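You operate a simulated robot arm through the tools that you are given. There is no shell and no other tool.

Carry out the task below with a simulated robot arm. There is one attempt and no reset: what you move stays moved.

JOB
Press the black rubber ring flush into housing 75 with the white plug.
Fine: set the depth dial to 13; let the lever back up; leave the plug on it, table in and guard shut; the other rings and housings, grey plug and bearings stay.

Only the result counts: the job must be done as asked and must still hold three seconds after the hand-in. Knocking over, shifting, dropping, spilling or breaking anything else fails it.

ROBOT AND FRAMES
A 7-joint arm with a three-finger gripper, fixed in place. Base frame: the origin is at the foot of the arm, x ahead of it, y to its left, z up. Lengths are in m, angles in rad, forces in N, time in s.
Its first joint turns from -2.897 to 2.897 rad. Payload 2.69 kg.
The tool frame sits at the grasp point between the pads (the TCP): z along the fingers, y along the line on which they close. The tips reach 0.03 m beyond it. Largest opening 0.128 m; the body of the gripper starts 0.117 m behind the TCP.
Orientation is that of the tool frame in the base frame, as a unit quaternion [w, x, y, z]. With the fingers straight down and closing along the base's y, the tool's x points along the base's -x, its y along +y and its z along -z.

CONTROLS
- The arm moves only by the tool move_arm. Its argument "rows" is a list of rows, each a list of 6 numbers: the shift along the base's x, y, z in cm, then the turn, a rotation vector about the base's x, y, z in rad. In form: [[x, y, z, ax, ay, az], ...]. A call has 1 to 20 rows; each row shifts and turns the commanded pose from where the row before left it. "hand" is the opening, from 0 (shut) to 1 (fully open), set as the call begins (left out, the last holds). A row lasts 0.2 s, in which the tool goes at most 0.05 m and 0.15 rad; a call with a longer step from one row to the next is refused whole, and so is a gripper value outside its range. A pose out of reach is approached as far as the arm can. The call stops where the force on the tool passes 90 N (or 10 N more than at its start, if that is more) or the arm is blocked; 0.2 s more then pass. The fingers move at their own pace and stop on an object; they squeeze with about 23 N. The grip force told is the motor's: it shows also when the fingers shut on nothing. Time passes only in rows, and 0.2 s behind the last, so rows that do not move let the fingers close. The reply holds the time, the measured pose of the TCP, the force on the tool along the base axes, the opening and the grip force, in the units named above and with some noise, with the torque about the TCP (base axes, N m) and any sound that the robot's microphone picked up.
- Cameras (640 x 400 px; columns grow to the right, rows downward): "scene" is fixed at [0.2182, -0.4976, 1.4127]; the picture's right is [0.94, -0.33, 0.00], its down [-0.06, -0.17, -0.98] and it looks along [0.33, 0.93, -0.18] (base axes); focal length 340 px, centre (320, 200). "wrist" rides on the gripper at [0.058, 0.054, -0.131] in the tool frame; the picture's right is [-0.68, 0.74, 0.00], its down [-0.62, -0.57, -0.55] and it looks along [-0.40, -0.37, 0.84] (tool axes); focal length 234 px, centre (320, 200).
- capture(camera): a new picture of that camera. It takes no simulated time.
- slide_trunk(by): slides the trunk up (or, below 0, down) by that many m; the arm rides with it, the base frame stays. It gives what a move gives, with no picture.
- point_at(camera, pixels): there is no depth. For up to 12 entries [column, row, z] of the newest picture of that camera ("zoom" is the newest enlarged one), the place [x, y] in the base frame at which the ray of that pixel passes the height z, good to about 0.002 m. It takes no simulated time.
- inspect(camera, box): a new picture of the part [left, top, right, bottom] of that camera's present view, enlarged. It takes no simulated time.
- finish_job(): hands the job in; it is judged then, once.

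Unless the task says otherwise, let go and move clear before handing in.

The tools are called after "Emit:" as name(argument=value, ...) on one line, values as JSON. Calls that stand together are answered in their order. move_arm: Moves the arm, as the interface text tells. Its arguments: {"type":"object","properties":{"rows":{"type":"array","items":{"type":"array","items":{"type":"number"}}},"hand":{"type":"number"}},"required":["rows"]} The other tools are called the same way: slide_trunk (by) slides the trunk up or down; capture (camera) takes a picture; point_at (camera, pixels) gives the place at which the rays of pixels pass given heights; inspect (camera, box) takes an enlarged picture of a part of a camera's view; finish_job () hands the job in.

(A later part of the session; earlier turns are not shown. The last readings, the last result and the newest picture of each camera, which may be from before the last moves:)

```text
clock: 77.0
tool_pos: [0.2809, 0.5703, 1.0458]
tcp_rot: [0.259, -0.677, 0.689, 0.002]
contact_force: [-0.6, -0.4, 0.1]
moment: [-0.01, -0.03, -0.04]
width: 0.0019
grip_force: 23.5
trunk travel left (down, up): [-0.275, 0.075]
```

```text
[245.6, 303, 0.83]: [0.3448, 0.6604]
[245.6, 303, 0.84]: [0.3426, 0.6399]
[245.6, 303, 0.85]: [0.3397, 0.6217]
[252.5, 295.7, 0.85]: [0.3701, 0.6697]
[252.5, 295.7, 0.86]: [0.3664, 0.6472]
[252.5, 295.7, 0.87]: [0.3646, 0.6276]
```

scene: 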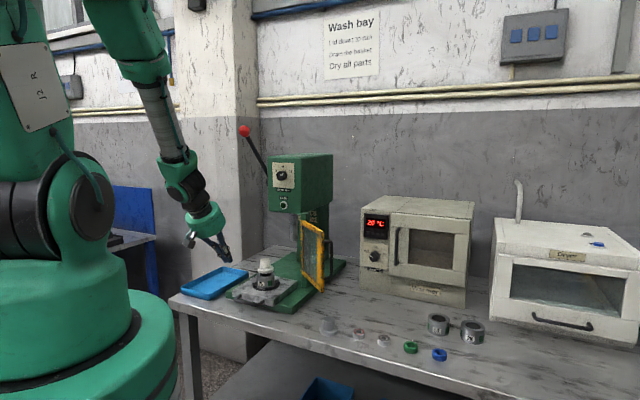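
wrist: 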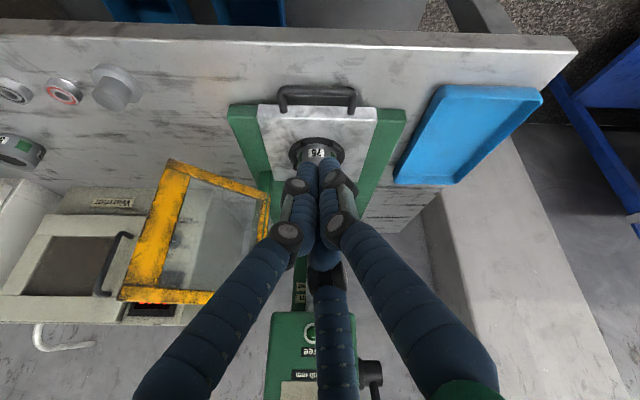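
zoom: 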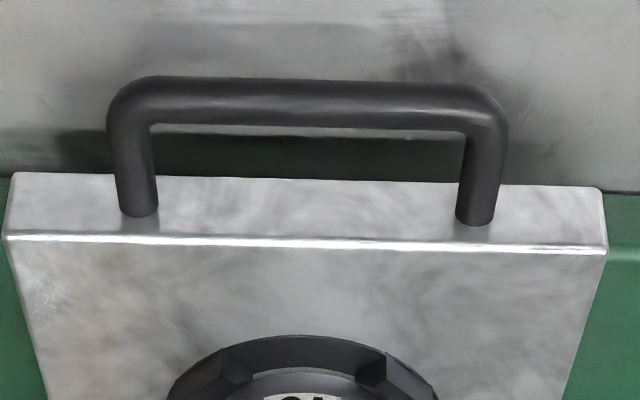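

The bar centre is at (0.341, 0.629), z≈0.846, u≈-0.2007. I align in u and descend in front of it so the fingertips sit just below bar height.

Emit:
move_arm(rows=[[0.28, -0.28, -4, 0, 0, 0], [0, 0, -4.5, 0, 0, 0], [0, 0, -4.5, 0, 0, 0], [0, 0, -3.5, 0, 0, 0], [0, 0, -2, 0, 0, 0], [0, 0, 0, 0, 0, 0]])

Emit:
capture(camera="wrist")

Emit:
inspect(camera="scene", box=[200, 230, 320, 330])

```text
clock: 78.4
tool_pos: [0.2848, 0.566, 0.8626]
tcp_rot: [0.259, -0.677, 0.689, 0.002]
contact_force: [0.6, -0.5, 0.0]
moment: [0.02, 0.0, 0.0]
width: 0.0021
grip_force: 23.2
trunk travel left (down, up): [-0.275, 0.075]
```

```text
taken
```

wrist: 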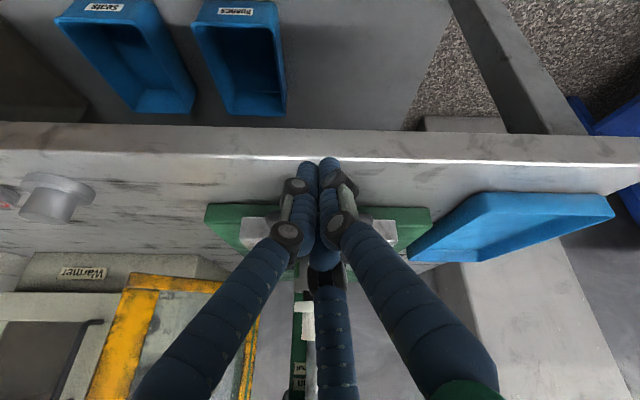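

```text
4.00 times, centred on (260, 280) of scene
```

zoom: 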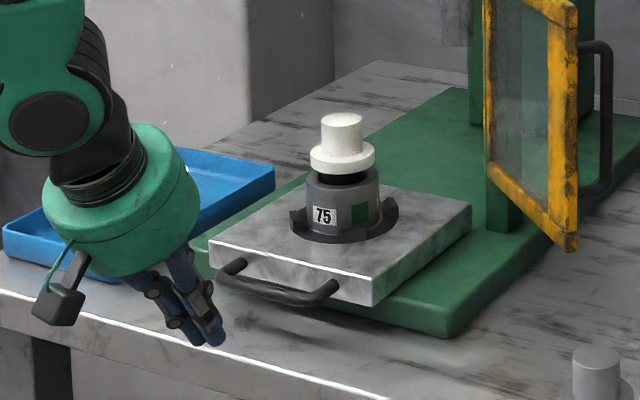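

Fingertips are just in front of the bar. I lower 4 mm and advance slowly until contact.

Emit:
move_arm(rows=[[0.707, 0.707, -0.4, 0, 0, 0], [0.707, 0.707, 0, 0, 0, 0], [0.707, 0.707, 0, 0, 0, 0], [0.707, 0.707, 0, 0, 0, 0], [0, 0, 0, 0, 0, 0]])

Emit:
inspect(camera="scene", box=[200, 240, 310, 330])

Emit:
inspect(camera="wrist", box=[220, 110, 420, 260])

```text
clock: 79.6
tool_pos: [0.3132, 0.5953, 0.8579]
tcp_rot: [0.26, -0.677, 0.689, 0.002]
contact_force: [-0.2, 0.2, 0.1]
moment: [-0.04, 0.03, 0.02]
width: 0.0024
grip_force: 22.7
trunk travel left (down, up): [-0.275, 0.075]
```

```text
4.44 times, centred on (255, 285) of scene
```

zoom: 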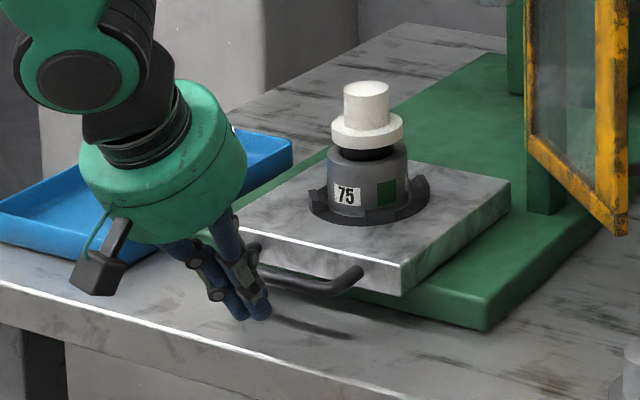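

```text
2.67 times, centred on (320, 185) of wrist
```

zoom: 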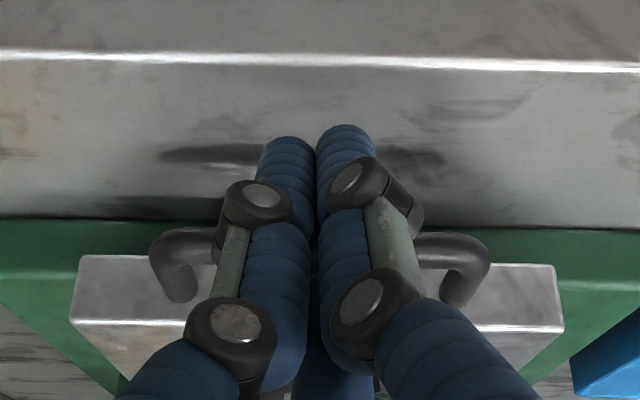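

Fingers are centred on the handle, no contact yet. I continue slowly.

Emit:
move_arm(rows=[[0.354, 0.354, 0, 0, 0, 0], [0.354, 0.354, 0, 0, 0, 0], [0.354, 0.354, 0, 0, 0, 0], [0.354, 0.354, 0, 0, 0, 0], [0.354, 0.354, 0, 0, 0, 0], [0.354, 0.354, 0, 0, 0, 0], [0, 0, 0, 0, 0, 0]])

Emit:
inspect(camera="scene", box=[200, 240, 310, 330])

```text
clock: 81.2
tool_pos: [0.3332, 0.615, 0.8584]
tcp_rot: [0.26, -0.677, 0.689, 0.003]
contact_force: [0.4, 0.3, 0.5]
moment: [-0.01, 0.0, 0.01]
width: 0.0021
grip_force: 22.9
trunk travel left (down, up): [-0.275, 0.075]
```

```text
4.44 times, centred on (255, 285) of scene
```

zoom: 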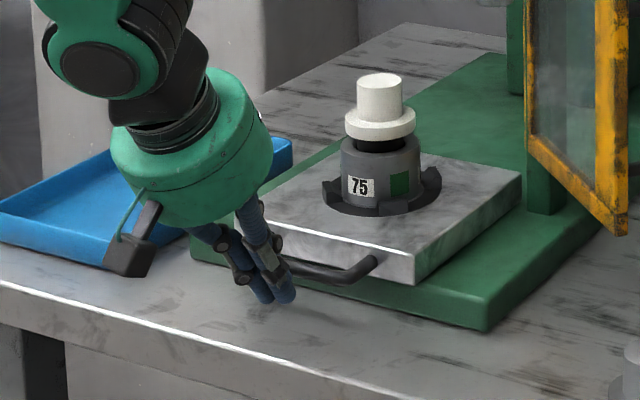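

The table slides freely and the stack stays upright. I keep pushing smoothly.

Emit:
move_arm(rows=[[0.3, 0.3, 0, 0, 0, 0], [0.354, 0.354, 0, 0, 0, 0], [0.4, 0.4, 0, 0, 0, 0], [0.4, 0.4, 0, 0, 0, 0], [0.4, 0.4, 0, 0, 0, 0], [0.4, 0.4, 0, 0, 0, 0], [0.4, 0.4, 0, 0, 0, 0], [0.4, 0.4, 0, 0, 0, 0], [0.4, 0.4, 0, 0, 0, 0], [0.4, 0.4, 0, 0, 0, 0], [0.4, 0.4, 0, 0, 0, 0], [0.4, 0.4, 0, 0, 0, 0], [0.35, 0.35, 0, 0, 0, 0], [0.25, 0.25, 0, 0, 0, 0], [0.1, 0.1, 0, 0, 0, 0], [0, 0, 0, 0, 0, 0]])

Emit:
inspect(camera="scene", box=[210, 210, 330, 320])

Emit:
capture(camera="wrist")

```text
clock: 84.6
tool_pos: [0.3857, 0.6669, 0.8579]
tcp_rot: [0.259, -0.676, 0.689, 0.002]
contact_force: [-20.2, -15.2, 9.6]
moment: [-0.38, 0.59, 0.17]
width: 0.0023
grip_force: 31.8
trunk travel left (down, up): [-0.275, 0.075]
```

```text
3.64 times, centred on (270, 265) of scene
```

zoom: 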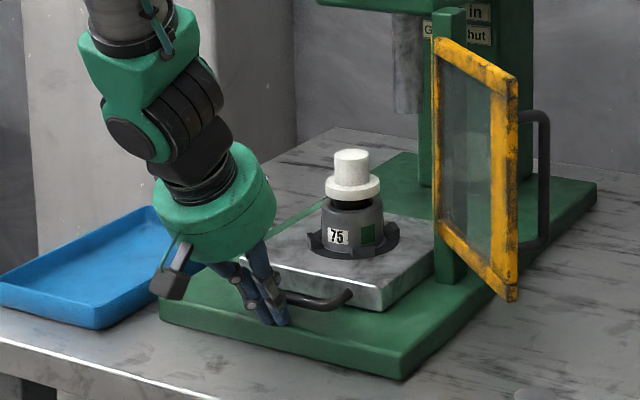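

```text
taken
```

wrist: 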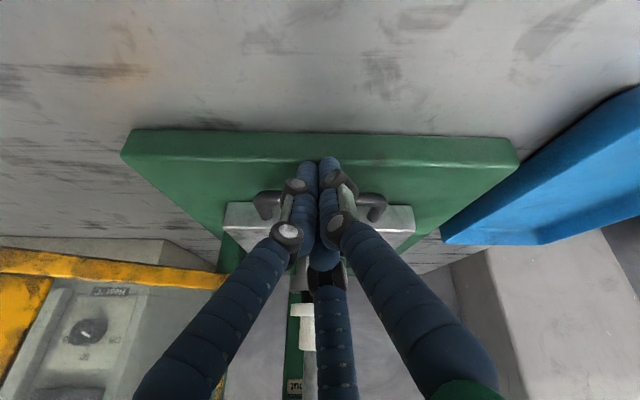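

The reaction jumped to 25 N with +10 N upward, so the fingertips may be hitting the green base plate. I back off 5 mm, raise 8 mm, and look.

Emit:
move_arm(rows=[[-0.35, -0.35, 0, 0, 0, 0], [0, 0, 0.4, 0, 0, 0], [0, 0, 0.4, 0, 0, 0], [0, 0, 0, 0, 0, 0]])

Emit:
inspect(camera="scene", box=[235, 260, 295, 310])

Emit:
inspect(camera="wrist", box=[240, 120, 400, 240])

Emit:
point_at(camera="scene", pixels=[[278.8, 268, 0.9], [278.8, 268, 0.92], [278.8, 255, 0.96], [278.8, 255, 0.97]])

```text
clock: 85.6
tool_pos: [0.3827, 0.6645, 0.8667]
tcp_rot: [0.26, -0.676, 0.69, 0.003]
contact_force: [0.0, -0.6, 0.4]
moment: [0.01, -0.04, 0.0]
width: 0.0021
grip_force: 31.2
trunk travel left (down, up): [-0.275, 0.075]
```

```text
8.00 times, centred on (265, 285) of scene
```

zoom: 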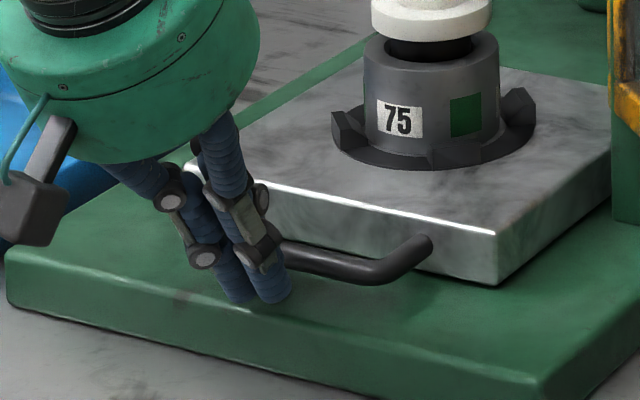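

```text
3.33 times, centred on (320, 180) of wrist
```

zoom: 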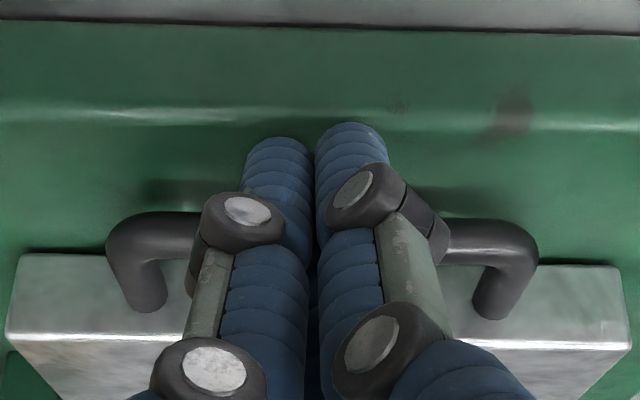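

```text
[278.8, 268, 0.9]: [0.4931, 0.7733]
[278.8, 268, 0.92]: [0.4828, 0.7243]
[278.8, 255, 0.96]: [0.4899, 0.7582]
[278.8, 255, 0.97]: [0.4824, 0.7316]
```

Now clear of the base plate (reaction zero) with the fingers still behind the bar. I lower 3 mm and continue pushing.

Emit:
move_arm(rows=[[0.2, 0.2, -0.3, 0, 0, 0], [0.3, 0.3, 0, 0, 0, 0], [0.354, 0.354, 0, 0, 0, 0], [0.4, 0.4, 0, 0, 0, 0], [0.4, 0.4, 0, 0, 0, 0], [0.4, 0.4, 0, 0, 0, 0], [0.4, 0.4, 0, 0, 0, 0], [0.354, 0.354, 0, 0, 0, 0], [0.2, 0.2, 0, 0, 0, 0], [0, 0, 0, 0, 0, 0]])

Emit:
inspect(camera="scene", box=[220, 210, 330, 310])

```text
clock: 87.8
tool_pos: [0.4137, 0.696, 0.8624]
tcp_rot: [0.259, -0.677, 0.689, 0.003]
contact_force: [-0.6, -0.4, 1.1]
moment: [0.03, 0.0, 0.01]
width: 0.0021
grip_force: 31.7
trunk travel left (down, up): [-0.275, 0.075]
```

```text
4.00 times, centred on (275, 260) of scene
```

zoom: 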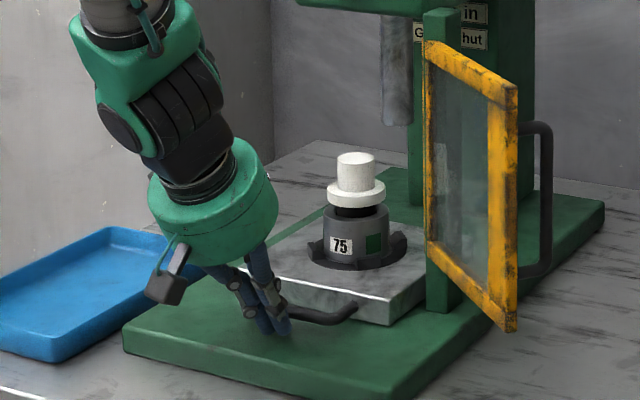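

Moving well. I continue with another ~5 cm.

Emit:
move_arm(rows=[[0.2, 0.2, 0, 0, 0, 0], [0.3, 0.3, 0, 0, 0, 0], [0.4, 0.4, 0, 0, 0, 0], [0.4, 0.4, 0, 0, 0, 0], [0.4, 0.4, 0, 0, 0, 0], [0.4, 0.4, 0, 0, 0, 0], [0.4, 0.4, 0, 0, 0, 0], [0.4, 0.4, 0, 0, 0, 0], [0.354, 0.354, 0, 0, 0, 0], [0.2, 0.2, 0, 0, 0, 0], [0, 0, 0, 0, 0, 0]])

Emit:
inspect(camera="scene", box=[220, 210, 330, 310])

Emit:
capture(camera="wrist")

```text
clock: 90.2
tool_pos: [0.4485, 0.7284, 0.8624]
tcp_rot: [0.259, -0.677, 0.689, 0.002]
contact_force: [-0.4, -1.1, -0.6]
moment: [-0.03, -0.02, -0.01]
width: 0.002
grip_force: 31.1
trunk travel left (down, up): [-0.275, 0.075]
```

```text
4.00 times, centred on (275, 260) of scene
```

zoom: 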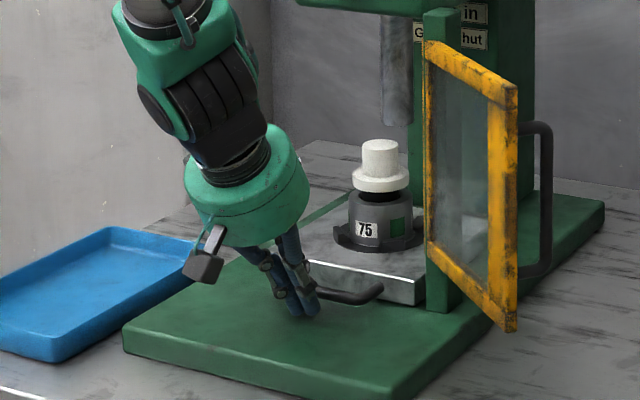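

```text
taken
```

wrist: 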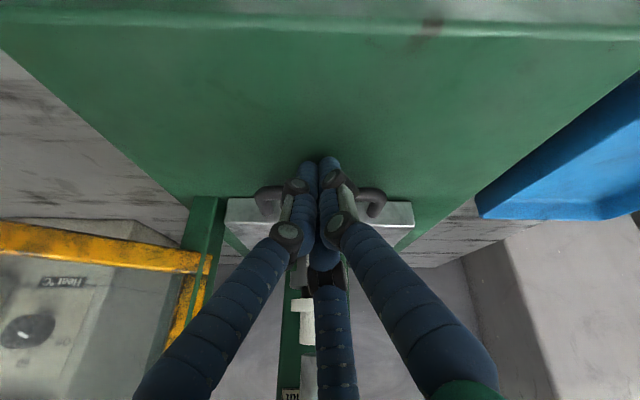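

Nearly there. I continue in smaller portions, watching for the end stop.

Emit:
move_arm(rows=[[0.2, 0.2, 0, 0, 0, 0], [0.25, 0.25, 0, 0, 0, 0], [0.3, 0.3, 0, 0, 0, 0], [0.3, 0.3, 0, 0, 0, 0], [0.25, 0.25, 0, 0, 0, 0], [0.15, 0.15, 0, 0, 0, 0], [0, 0, 0, 0, 0, 0]])

Emit:
inspect(camera="scene", box=[240, 210, 330, 300])

```text
clock: 91.8
tool_pos: [0.4626, 0.7444, 0.8629]
tcp_rot: [0.259, -0.677, 0.689, 0.002]
contact_force: [-2.2, -1.0, -0.4]
moment: [-0.04, 0.03, 0.02]
width: 0.0021
grip_force: 31.2
trunk travel left (down, up): [-0.275, 0.075]
```

```text
4.44 times, centred on (285, 255) of scene
```

zoom: 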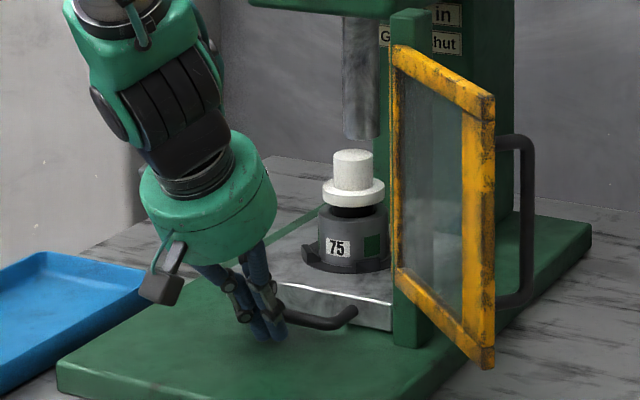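

The plug is almost under the ram (352 vs 360 in the zoom). I push a little further.

Emit:
move_arm(rows=[[0.15, 0.15, 0, 0, 0, 0], [0.2, 0.2, 0, 0, 0, 0], [0.2, 0.2, 0, 0, 0, 0], [0.2, 0.2, 0, 0, 0, 0], [0.15, 0.15, 0, 0, 0, 0], [0, 0, 0, 0, 0, 0]])

Emit:
inspect(camera="scene", box=[240, 210, 330, 300])

```text
clock: 93.2
tool_pos: [0.4728, 0.7529, 0.863]
tcp_rot: [0.26, -0.677, 0.689, 0.002]
contact_force: [1.5, -0.2, 0.0]
moment: [-0.03, 0.04, 0.0]
width: 0.0022
grip_force: 31.8
trunk travel left (down, up): [-0.275, 0.075]
```

```text
4.44 times, centred on (285, 255) of scene
```

zoom: 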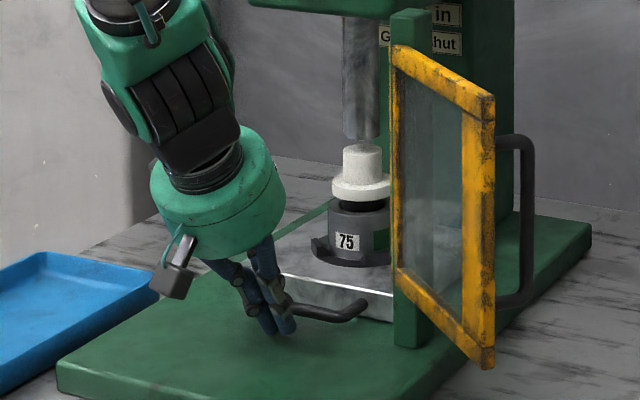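

Plug (361) and ram (360) now line up in this view; I push on gently to find the end stop.

Emit:
move_arm(rows=[[0.1, 0.1, 0, 0, 0, 0], [0.1, 0.1, 0, 0, 0, 0], [0.1, 0.1, 0, 0, 0, 0], [0.1, 0.1, 0, 0, 0, 0], [0, 0, 0, 0, 0, 0]])

Emit:
inspect(camera="scene", box=[240, 210, 330, 300])

```text
clock: 94.4
tool_pos: [0.4761, 0.7575, 0.8643]
tcp_rot: [0.26, -0.677, 0.688, 0.003]
contact_force: [-4.3, -4.4, 7.6]
moment: [0.07, -0.07, 0.06]
width: 0.0022
grip_force: 30.9
trunk travel left (down, up): [-0.275, 0.075]
```

```text
4.44 times, centred on (285, 255) of scene
```

zoom: 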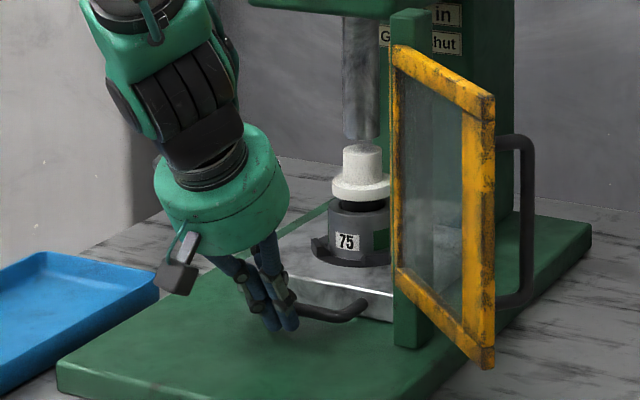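

The stack no longer moves and a reaction builds, so the table is at its stop. One more firm 2 mm push to confirm.

Emit:
move_arm(rows=[[0.08, 0.08, 0, 0, 0, 0], [0.08, 0.08, 0, 0, 0, 0], [0, 0, 0, 0, 0, 0]])

Emit:
inspect(camera="scene", box=[240, 210, 330, 300])

Emit:
inspect(camera="scene", box=[265, 180, 325, 240])

```text
clock: 95.2
tool_pos: [0.4766, 0.7575, 0.8654]
tcp_rot: [0.261, -0.677, 0.688, 0.002]
contact_force: [-19.2, -18.1, 24.0]
moment: [0.17, -0.28, 0.16]
width: 0.002
grip_force: 31.3
trunk travel left (down, up): [-0.275, 0.075]
```

```text
4.44 times, centred on (285, 255) of scene
```

zoom: 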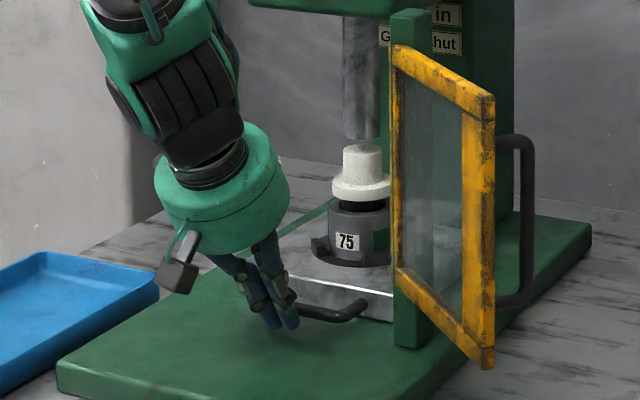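

```text
6.67 times, centred on (295, 210) of scene
```

zoom: 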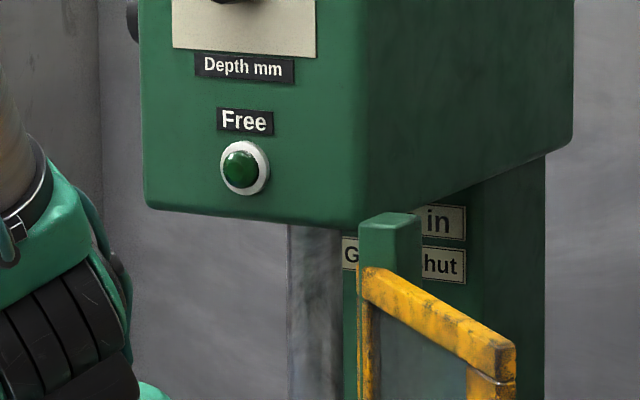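

The table is firmly at its stop (26 N). I back the fingers off and check that everything stays.

Emit:
move_arm(rows=[[-0.3, -0.3, 0, 0, 0, 0], [-1, -1, 0.3, 0, 0, 0], [-2, -2, 1, 0, 0, 0], [-3, -3, 2, 0, 0, 0], [-3, -3, 3, 0, 0, 0], [-3, -3, 3, 0, 0, 0], [-2, -2, 3, 0, 0, 0], [0, 0, 3, 0, 0, 0], [0, 0, 3, 0, 0, 0], [0, 0, 0, 0, 0, 0]])

Emit:
capture(camera="scene")

Emit:
capture(camera="wrist")

Emit:
inspect(camera="scene", box=[230, 190, 350, 310])

```text
refused: row 5 steps farther than a row can; nothing moved
```

```text
taken
```

scene: 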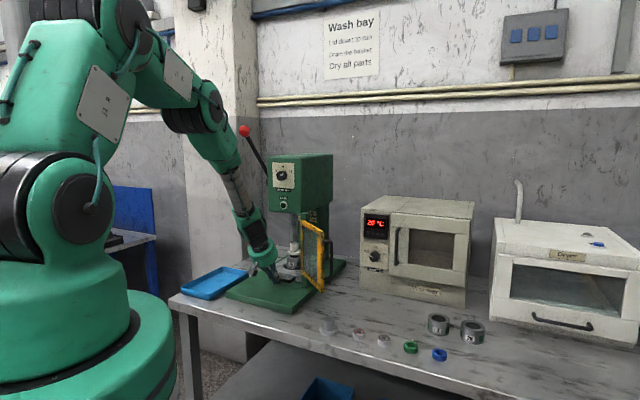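

```text
taken
```

wrist: 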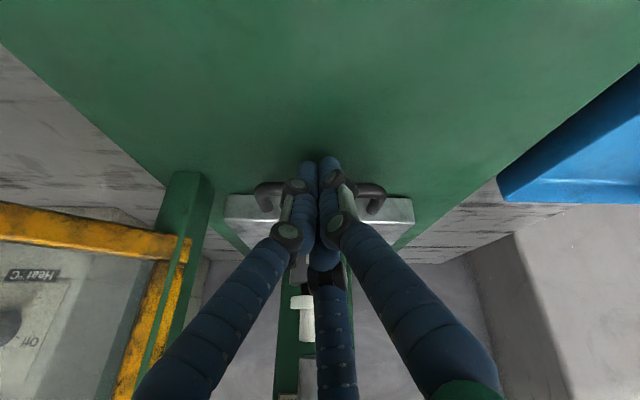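

```text
3.33 times, centred on (290, 250) of scene
```

zoom: 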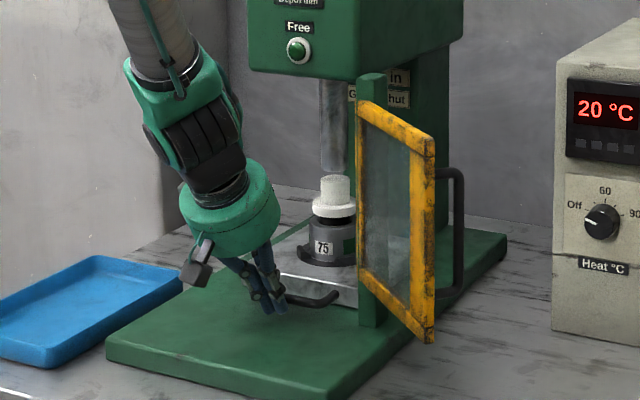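

The retreat was refused for a too-long row, so nothing moved. I repeat it with shorter rows.

Emit:
move_arm(rows=[[-0.3, -0.3, 0, 0, 0, 0], [-1, -1, 0.3, 0, 0, 0], [-2, -2, 1, 0, 0, 0], [-2.5, -2.5, 2, 0, 0, 0], [-2.5, -2.5, 2.5, 0, 0, 0], [-2.5, -2.5, 2.5, 0, 0, 0], [-2, -2, 3, 0, 0, 0], [0, 0, 4, 0, 0, 0], [0, 0, 4, 0, 0, 0], [0, 0, 0, 0, 0, 0]])

Emit:
capture(camera="scene")

Emit:
capture(camera="wrist")

Emit:
inspect(camera="scene", box=[230, 190, 350, 310])

```text
clock: 97.4
tool_pos: [0.3485, 0.6308, 1.0578]
tcp_rot: [0.26, -0.677, 0.689, 0.002]
contact_force: [-0.1, -0.5, -0.1]
moment: [0.04, -0.03, 0.02]
width: 0.002
grip_force: 30.8
trunk travel left (down, up): [-0.275, 0.075]
```

```text
taken
```

scene: 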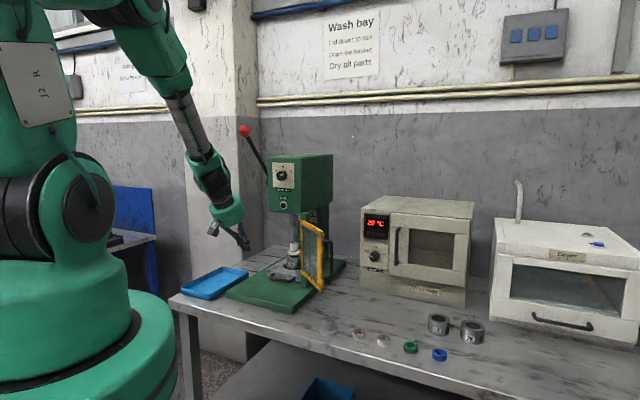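

```text
taken
```

wrist: 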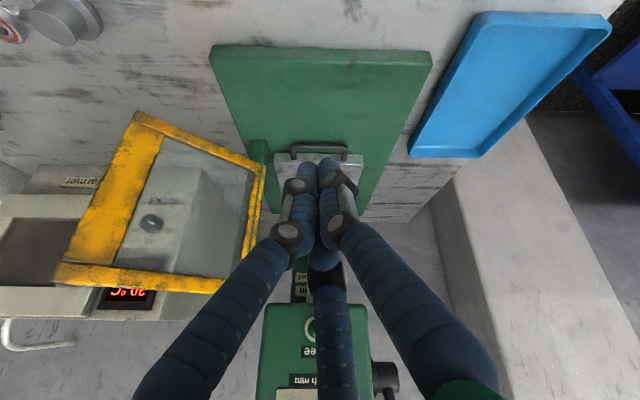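

```text
3.33 times, centred on (290, 250) of scene
```

zoom: 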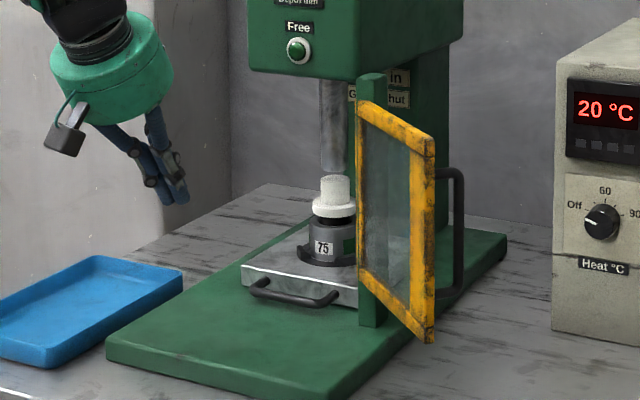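

Table is in with the plug beneath the ram. Now the guard: I measure its hinge post, panel corners and handle.

Emit:
inspect(camera="scene", box=[295, 195, 345, 300])

Emit:
inspect(camera="wrist", box=[40, 90, 300, 320])

Emit:
point_at(camera="scene", pixels=[[305.3, 288, 0.83], [305.3, 288, 0.85], [305.3, 213, 1.1], [305.3, 213, 1.13], [324.5, 232.5, 1.09], [324.5, 232.5, 1.1]])

Emit:
point_at(camera="wrist", pixels=[[258, 195, 0.83], [258, 145, 1.1], [258, 145, 1.13], [53, 275, 1.08], [53, 275, 1.1], [138, 115, 0.88], [138, 115, 0.9]])

```text
3.81 times, centred on (320, 248) of scene
```

zoom: 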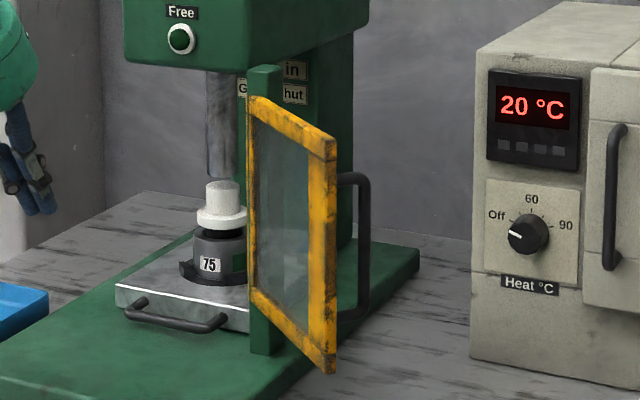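

```text
1.74 times, centred on (170, 205) of wrist
```

zoom: 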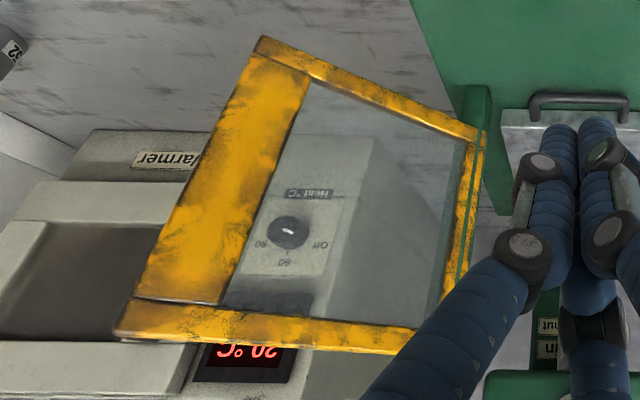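

```text
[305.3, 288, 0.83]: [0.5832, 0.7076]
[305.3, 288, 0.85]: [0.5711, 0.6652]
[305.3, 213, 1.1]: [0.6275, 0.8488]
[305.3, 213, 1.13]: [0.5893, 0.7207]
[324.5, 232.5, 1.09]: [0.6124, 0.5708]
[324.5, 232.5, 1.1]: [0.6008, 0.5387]
```

```text
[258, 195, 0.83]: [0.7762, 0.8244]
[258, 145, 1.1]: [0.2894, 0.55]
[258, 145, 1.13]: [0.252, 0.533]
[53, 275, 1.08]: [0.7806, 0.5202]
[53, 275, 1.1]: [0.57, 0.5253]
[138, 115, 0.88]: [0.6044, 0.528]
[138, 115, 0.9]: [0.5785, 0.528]
```

Hinge post is at about (u -0.089, v 0.918); the panel (length ≈0.18) stands at -42°, with its handle on the far side. I raise the hand, set it vertical, and pass over the guard to its outer side.

Emit:
move_arm(rows=[[0, 0, 4, -0.0926, 0.0926, 0], [0, 0, 4, -0.0926, 0.0926, 0], [0, 0, 4, -0.0926, 0.0926, 0], [0, 0, 4, -0.0926, 0.0926, 0], [0, 0, 3.4, 0, 0, 0], [3.67, -0.325, 0, 0, 0, 0], [3.67, -0.325, 0, 0, 0, 0], [3.67, -0.325, 0, 0, 0, 0], [3.67, -0.325, 0, 0, 0, 0], [3.67, -0.325, 0, 0, 0, 0], [3.67, -0.325, 0, 0, 0, 0], [3.67, -0.325, 0, 0, 0, 0], [3.67, -0.325, 0, 0, 0, 0], [0, 0, 0, 0, 0, 0]])

Emit:
capture(camera="wrist")

Emit:
capture(camera="scene")

```text
clock: 100.4
tool_pos: [0.642, 0.604, 1.2486]
tcp_rot: [0.0, -0.701, 0.713, -0.001]
contact_force: [0.2, -0.1, -0.1]
moment: [0.01, 0.05, 0.05]
width: 0.0023
grip_force: 31.6
trunk travel left (down, up): [-0.275, 0.075]
```

```text
taken
```

wrist: 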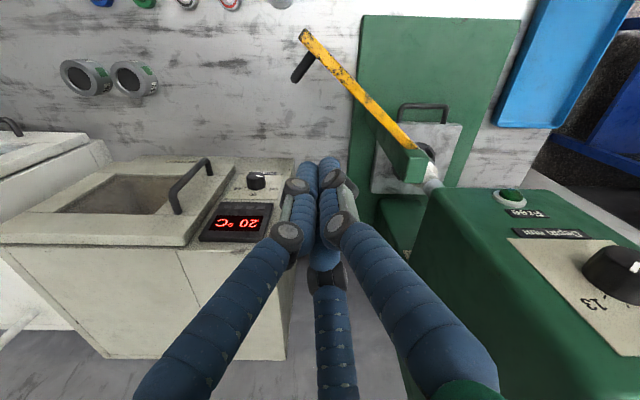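

```text
taken
```

scene: 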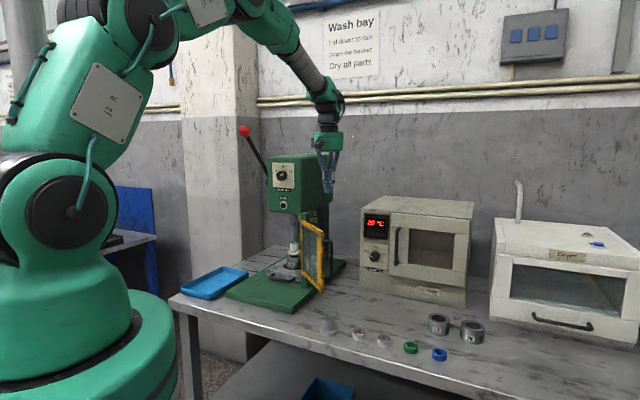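

Excellent top view: the panel's top rail runs from the hinge (≈(413,150)) to its free end (304,34), handle at (303,66) outside. I measure these.

Emit:
inspect(camera="wrist", box=[270, 10, 450, 200])

Emit:
point_at(camera="wrist", pixels=[[304, 34, 1.103], [410, 148, 1.103], [360, 92, 1.103], [318, 58, 1.07], [296, 78, 1.07], [412, 150, 1.13], [410, 180, 1.13]])

```text
2.11 times, centred on (360, 105) of wrist
```

zoom: 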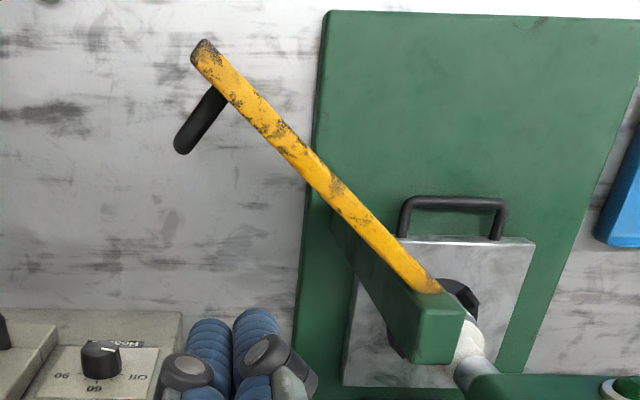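

```text
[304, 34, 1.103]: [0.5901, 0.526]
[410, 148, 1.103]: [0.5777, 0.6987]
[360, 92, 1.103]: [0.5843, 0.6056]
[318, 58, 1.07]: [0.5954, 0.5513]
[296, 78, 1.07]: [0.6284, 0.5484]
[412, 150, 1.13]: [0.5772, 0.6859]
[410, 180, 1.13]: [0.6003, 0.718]
```

The panel's hinge end is at (0.577, 0.70), free end (0.590, 0.526), length 0.173; the handle stands 33 mm out near the free end. I check the warmer's clearance before descending.

Emit:
point_at(camera="wrist", pixels=[[292, 162, 1.05], [292, 162, 1.1], [285, 355, 1.05], [285, 355, 1.1], [258, 162, 1.1]])

Emit:
point_at(camera="scene", pixels=[[362, 208, 1.05], [362, 208, 1.1], [386, 290, 0.8], [362, 272, 0.8]])

Emit:
inspect(camera="scene", box=[290, 120, 480, 310])

```text
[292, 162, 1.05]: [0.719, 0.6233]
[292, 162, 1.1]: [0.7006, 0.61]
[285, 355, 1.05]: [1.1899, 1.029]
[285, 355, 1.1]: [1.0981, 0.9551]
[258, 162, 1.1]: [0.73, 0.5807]
```

```text
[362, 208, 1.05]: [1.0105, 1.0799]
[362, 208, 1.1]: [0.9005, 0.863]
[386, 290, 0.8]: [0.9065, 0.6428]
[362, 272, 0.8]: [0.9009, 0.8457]
```

```text
2.11 times, centred on (385, 215) of scene
```

zoom: 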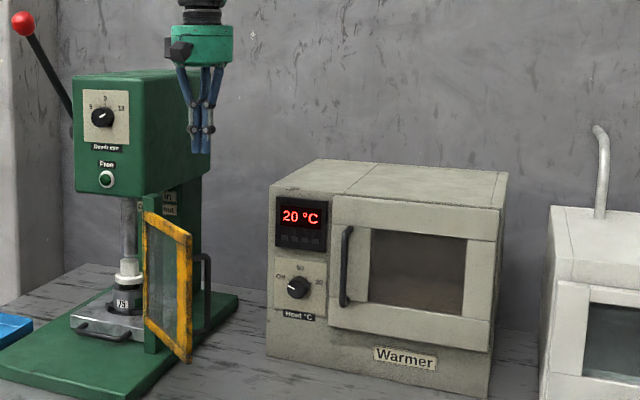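

The warmer's front is about 0.2 m behind, so there is room. I lower the closed fingers behind the panel to TCP z≈1.085 (tips about 5 cm below its top).

Emit:
move_arm(rows=[[0, 0.3, -4, 0, 0, 0], [0, 0, -4, 0, 0, 0], [0, 0, -4, 0, 0, 0], [0, 0, -4.4, 0, 0, 0], [0, 0, 0, 0, 0, 0]])

Emit:
capture(camera="wrist")

Emit:
inspect(camera="scene", box=[280, 190, 380, 290])

```text
clock: 101.6
tool_pos: [0.6417, 0.6082, 1.0851]
tcp_rot: [0.0, -0.701, 0.714, -0.001]
contact_force: [1.2, -0.1, -0.5]
moment: [-0.04, 0.04, 0.0]
width: 0.0021
grip_force: 31.3
trunk travel left (down, up): [-0.275, 0.075]
```

```text
taken
```

wrist: 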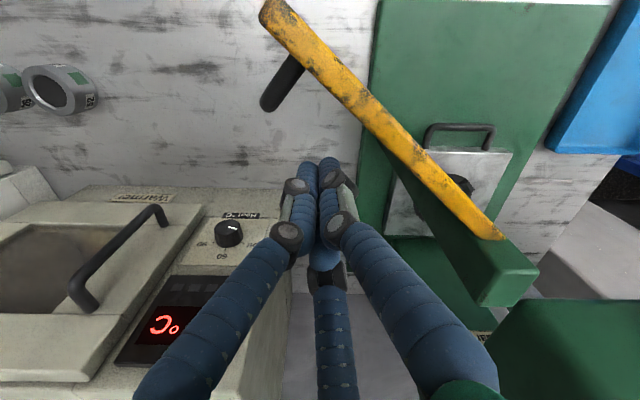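

```text
4.00 times, centred on (330, 240) of scene
```

zoom: 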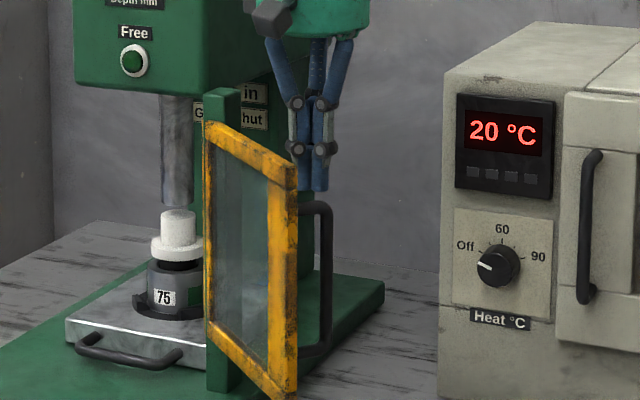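

The fingers hang outside the panel, clear of its handle. I push along the arc: first about 20° of swing.

Emit:
move_arm(rows=[[-0.93, -0.09, 0, 0, 0, 0], [-0.93, -0.09, 0, 0, 0, 0], [-0.93, -0.09, 0, 0, 0, 0], [-0.93, -0.09, 0, 0, 0, 0], [-0.8, -0.1, 0, 0, 0, 0], [-0.8, -0.1, 0, 0, 0, 0], [-0.8, -0.1, 0, 0, 0, 0], [-0.8, -0.1, 0, 0, 0, 0], [0, 0, 0, 0, 0, 0]])

Emit:
capture(camera="wrist")

Emit:
inspect(camera="scene", box=[270, 190, 370, 300])

```text
clock: 103.6
tool_pos: [0.572, 0.6005, 1.0855]
tcp_rot: [0.0, -0.701, 0.713, 0.0]
contact_force: [-0.2, -0.7, 0.8]
moment: [-0.03, -0.01, 0.0]
width: 0.0021
grip_force: 32.0
trunk travel left (down, up): [-0.275, 0.075]
```

```text
taken
```

wrist: 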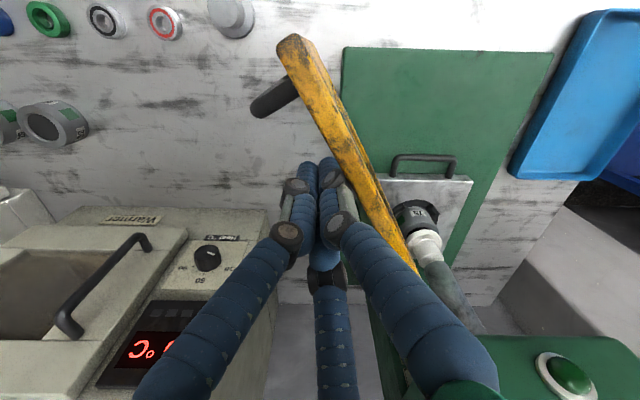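

```text
3.64 times, centred on (320, 245) of scene
```

zoom: 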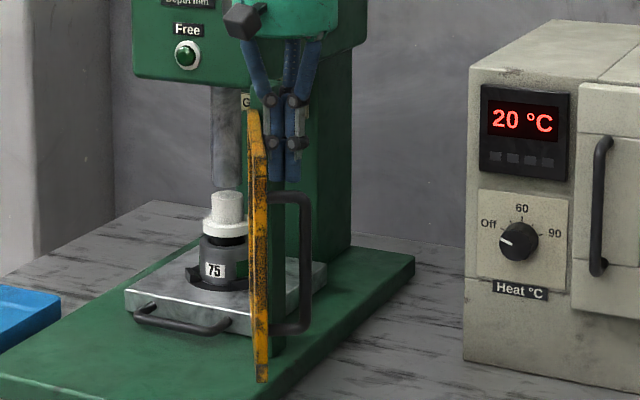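

The guard follows. I continue the arc to about -90°.

Emit:
move_arm(rows=[[-0.877, 0.157, 0, 0, 0, 0], [-0.877, 0.157, 0, 0, 0, 0], [-0.877, 0.157, 0, 0, 0, 0], [-0.81, 0.38, 0, 0, 0, 0], [-0.81, 0.38, 0, 0, 0, 0], [-0.81, 0.38, 0, 0, 0, 0], [0, 0, 0, 0, 0, 0]])

Emit:
capture(camera="wrist")

Emit:
inspect(camera="scene", box=[250, 190, 350, 300])

```text
clock: 105.2
tool_pos: [0.5237, 0.6165, 1.085]
tcp_rot: [0.0, -0.701, 0.714, 0.0]
contact_force: [-0.2, -0.1, -0.8]
moment: [0.01, 0.0, -0.01]
width: 0.0023
grip_force: 31.7
trunk travel left (down, up): [-0.275, 0.075]
```

```text
taken
```

wrist: 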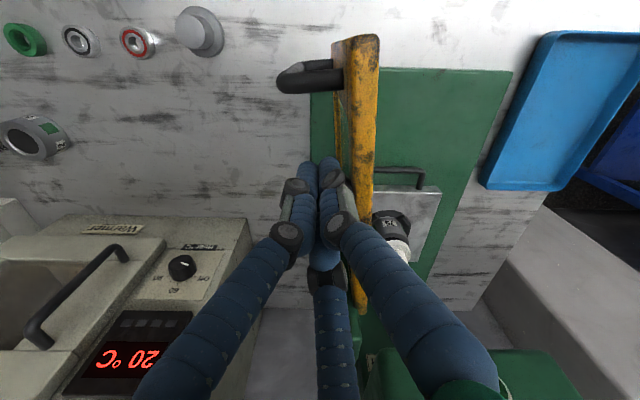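

```text
3.64 times, centred on (300, 245) of scene
```

zoom: 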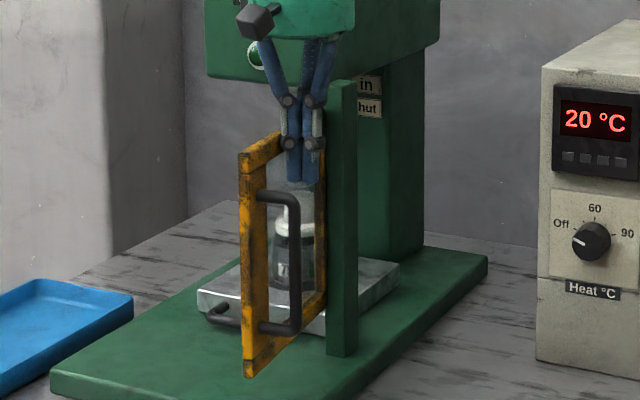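

The guard is now at about -92° with everything calm. I continue the arc, progressively tilting the hand so its body stays clear of the press head.

Emit:
move_arm(rows=[[-0.914, 0.453, -0.02, 0.0411, -0.0411, 0], [-0.914, 0.453, -0.02, 0.0411, -0.0411, 0], [-0.914, 0.453, -0.02, 0.0411, -0.0411, 0], [-0.63, 0.61, -0.043, 0.0411, -0.0411, 0], [-0.63, 0.61, -0.043, 0.0411, -0.0411, 0], [-0.63, 0.61, -0.043, 0.0411, -0.0411, 0], [0, 0, 0, 0, 0, 0]])

Emit:
capture(camera="wrist")

Emit:
inspect(camera="scene", box=[240, 180, 350, 300])

```text
clock: 106.8
tool_pos: [0.4774, 0.6496, 1.0847]
tcp_rot: [0.173, -0.691, 0.702, 0.001]
contact_force: [0.4, 0.2, -0.2]
moment: [-0.01, -0.01, -0.04]
width: 0.0024
grip_force: 31.6
trunk travel left (down, up): [-0.275, 0.075]
```

```text
taken
```

wrist: 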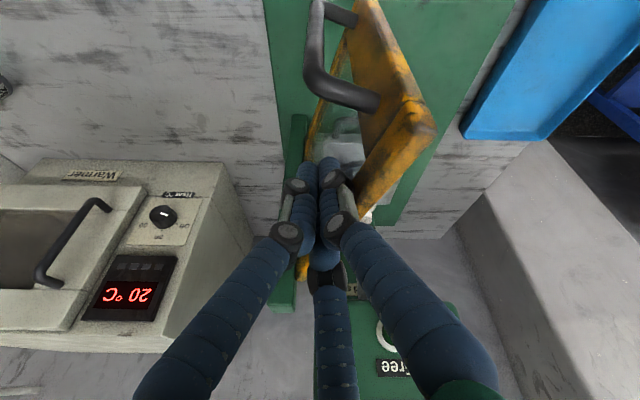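

```text
3.33 times, centred on (295, 240) of scene
```

zoom: 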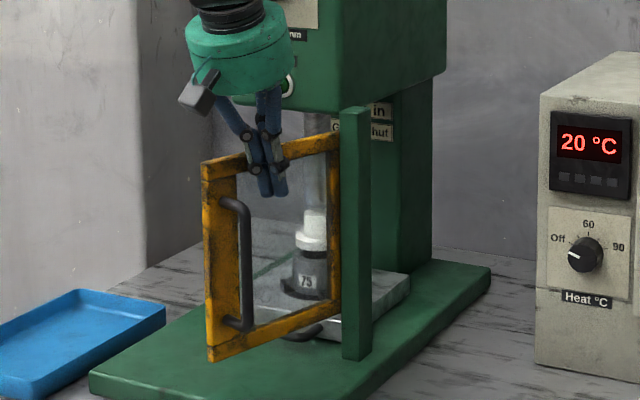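

Guard at about -120°. I continue.

Emit:
move_arm(rows=[[-0.436, 0.705, -0.093, 0.0494, -0.0494, 0], [-0.436, 0.705, -0.093, 0.0494, -0.0494, 0], [-0.436, 0.705, -0.093, 0.0494, -0.0494, 0], [-0.193, 0.773, -0.127, 0.0494, -0.0494, 0], [-0.193, 0.773, -0.127, 0.0494, -0.0494, 0], [-0.193, 0.773, -0.127, 0.0494, -0.0494, 0], [0, 0, 0, 0, 0, 0]])

Emit:
capture(camera="wrist")

Emit:
inspect(camera="scene", box=[230, 180, 340, 300])

```text
clock: 108.4
tool_pos: [0.4585, 0.6929, 1.0787]
tcp_rot: [0.375, -0.649, 0.662, 0.003]
contact_force: [-0.6, -0.4, 0.7]
moment: [0.01, 0.01, -0.01]
width: 0.0021
grip_force: 31.3
trunk travel left (down, up): [-0.275, 0.075]
```

```text
taken
```

wrist: 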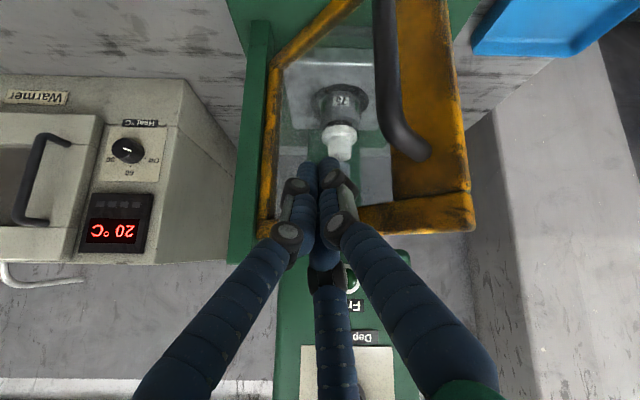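

```text
3.33 times, centred on (285, 240) of scene
```

zoom: 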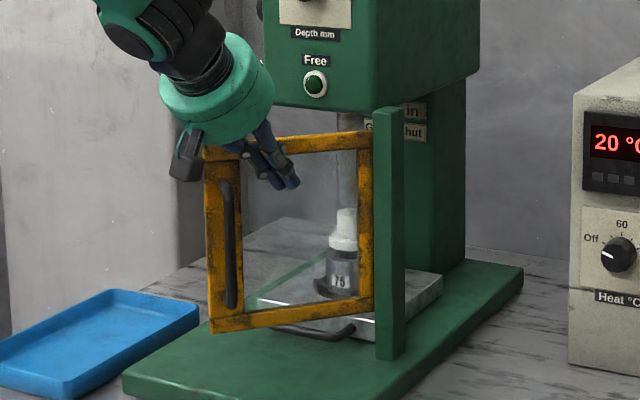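

Guard at about -150°. I push through the final arc to its stop.

Emit:
move_arm(rows=[[0.09, 0.811, -0.103, 0.0329, -0.0329, 0], [0.09, 0.811, -0.103, 0.0329, -0.0329, 0], [0.09, 0.811, -0.103, 0.0329, -0.0329, 0], [0.323, 0.752, -0.117, 0.0329, -0.0329, 0], [0.323, 0.752, -0.117, 0.0329, -0.0329, 0], [0, 0, 0, 0, 0, 0]])

Emit:
capture(camera="wrist")

Emit:
inspect(camera="scene", box=[230, 180, 340, 300])

```text
clock: 109.8
tool_pos: [0.4664, 0.7309, 1.0718]
tcp_rot: [0.48, -0.614, 0.626, 0.003]
contact_force: [0.0, 0.2, -0.5]
moment: [0.02, 0.0, -0.01]
width: 0.0022
grip_force: 31.9
trunk travel left (down, up): [-0.275, 0.075]
```

```text
taken
```

wrist: 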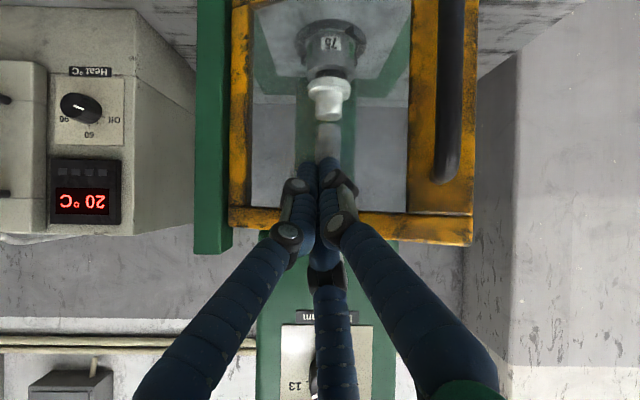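

```text
3.33 times, centred on (285, 240) of scene
```

zoom: 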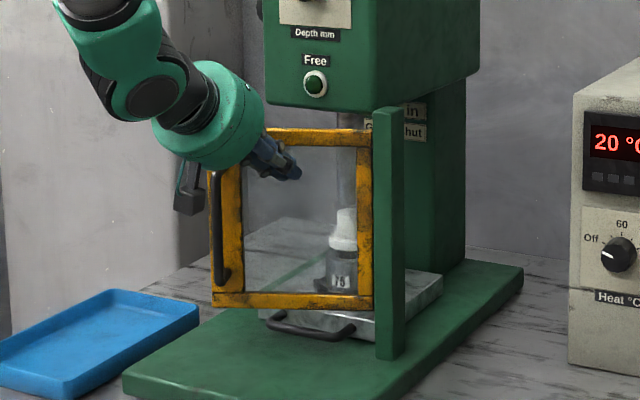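

Nearly shut. I push on along the normal until the stop is felt.

Emit:
move_arm(rows=[[0.323, 0.6, -0.05, 0, 0, 0], [0.3, 0.4, 0, 0, 0, 0], [0.25, 0.3, 0, 0, 0, 0], [0, 0, 0, 0, 0, 0]])

Emit:
inspect(camera="scene", box=[230, 180, 340, 300])

Emit:
capture(camera="wrist")

```text
clock: 110.8
tool_pos: [0.4755, 0.7449, 1.072]
tcp_rot: [0.48, -0.615, 0.626, 0.003]
contact_force: [0.7, -0.4, 0.3]
moment: [0.01, -0.01, -0.02]
width: 0.002
grip_force: 32.4
trunk travel left (down, up): [-0.275, 0.075]
```

```text
3.33 times, centred on (285, 240) of scene
```

zoom: 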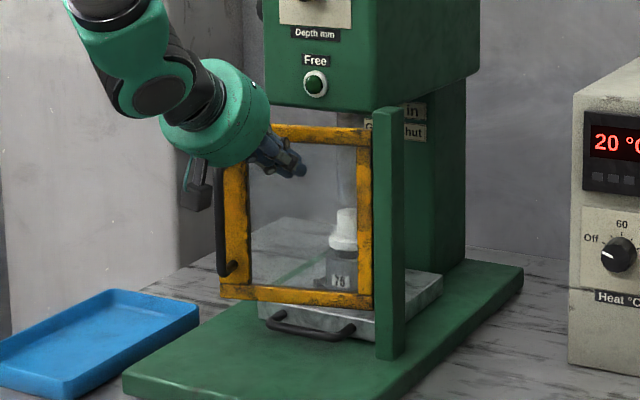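

```text
taken
```

wrist: 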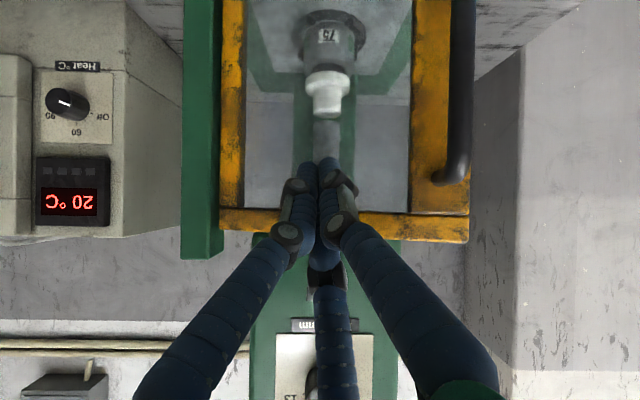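

No stop reached yet. I continue in small steps.

Emit:
move_arm(rows=[[0.3, 0.3, 0, 0, 0, 0], [0.3, 0.3, 0, 0, 0, 0], [0.25, 0.25, 0, 0, 0, 0], [0.2, 0.2, 0, 0, 0, 0], [0, 0, 0, 0, 0, 0]])

Emit:
inspect(camera="scene", box=[230, 180, 340, 300])

```text
clock: 112.0
tool_pos: [0.4859, 0.7562, 1.0712]
tcp_rot: [0.48, -0.615, 0.626, 0.004]
contact_force: [0.2, -0.5, 0.2]
moment: [-0.03, 0.05, -0.02]
width: 0.0019
grip_force: 31.7
trunk travel left (down, up): [-0.275, 0.075]
```

```text
3.33 times, centred on (285, 240) of scene
```

zoom: 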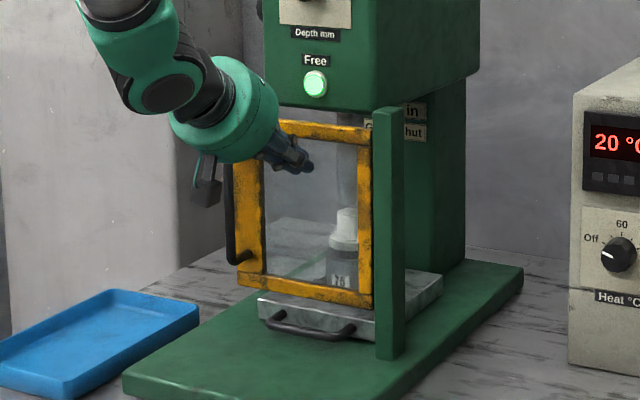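

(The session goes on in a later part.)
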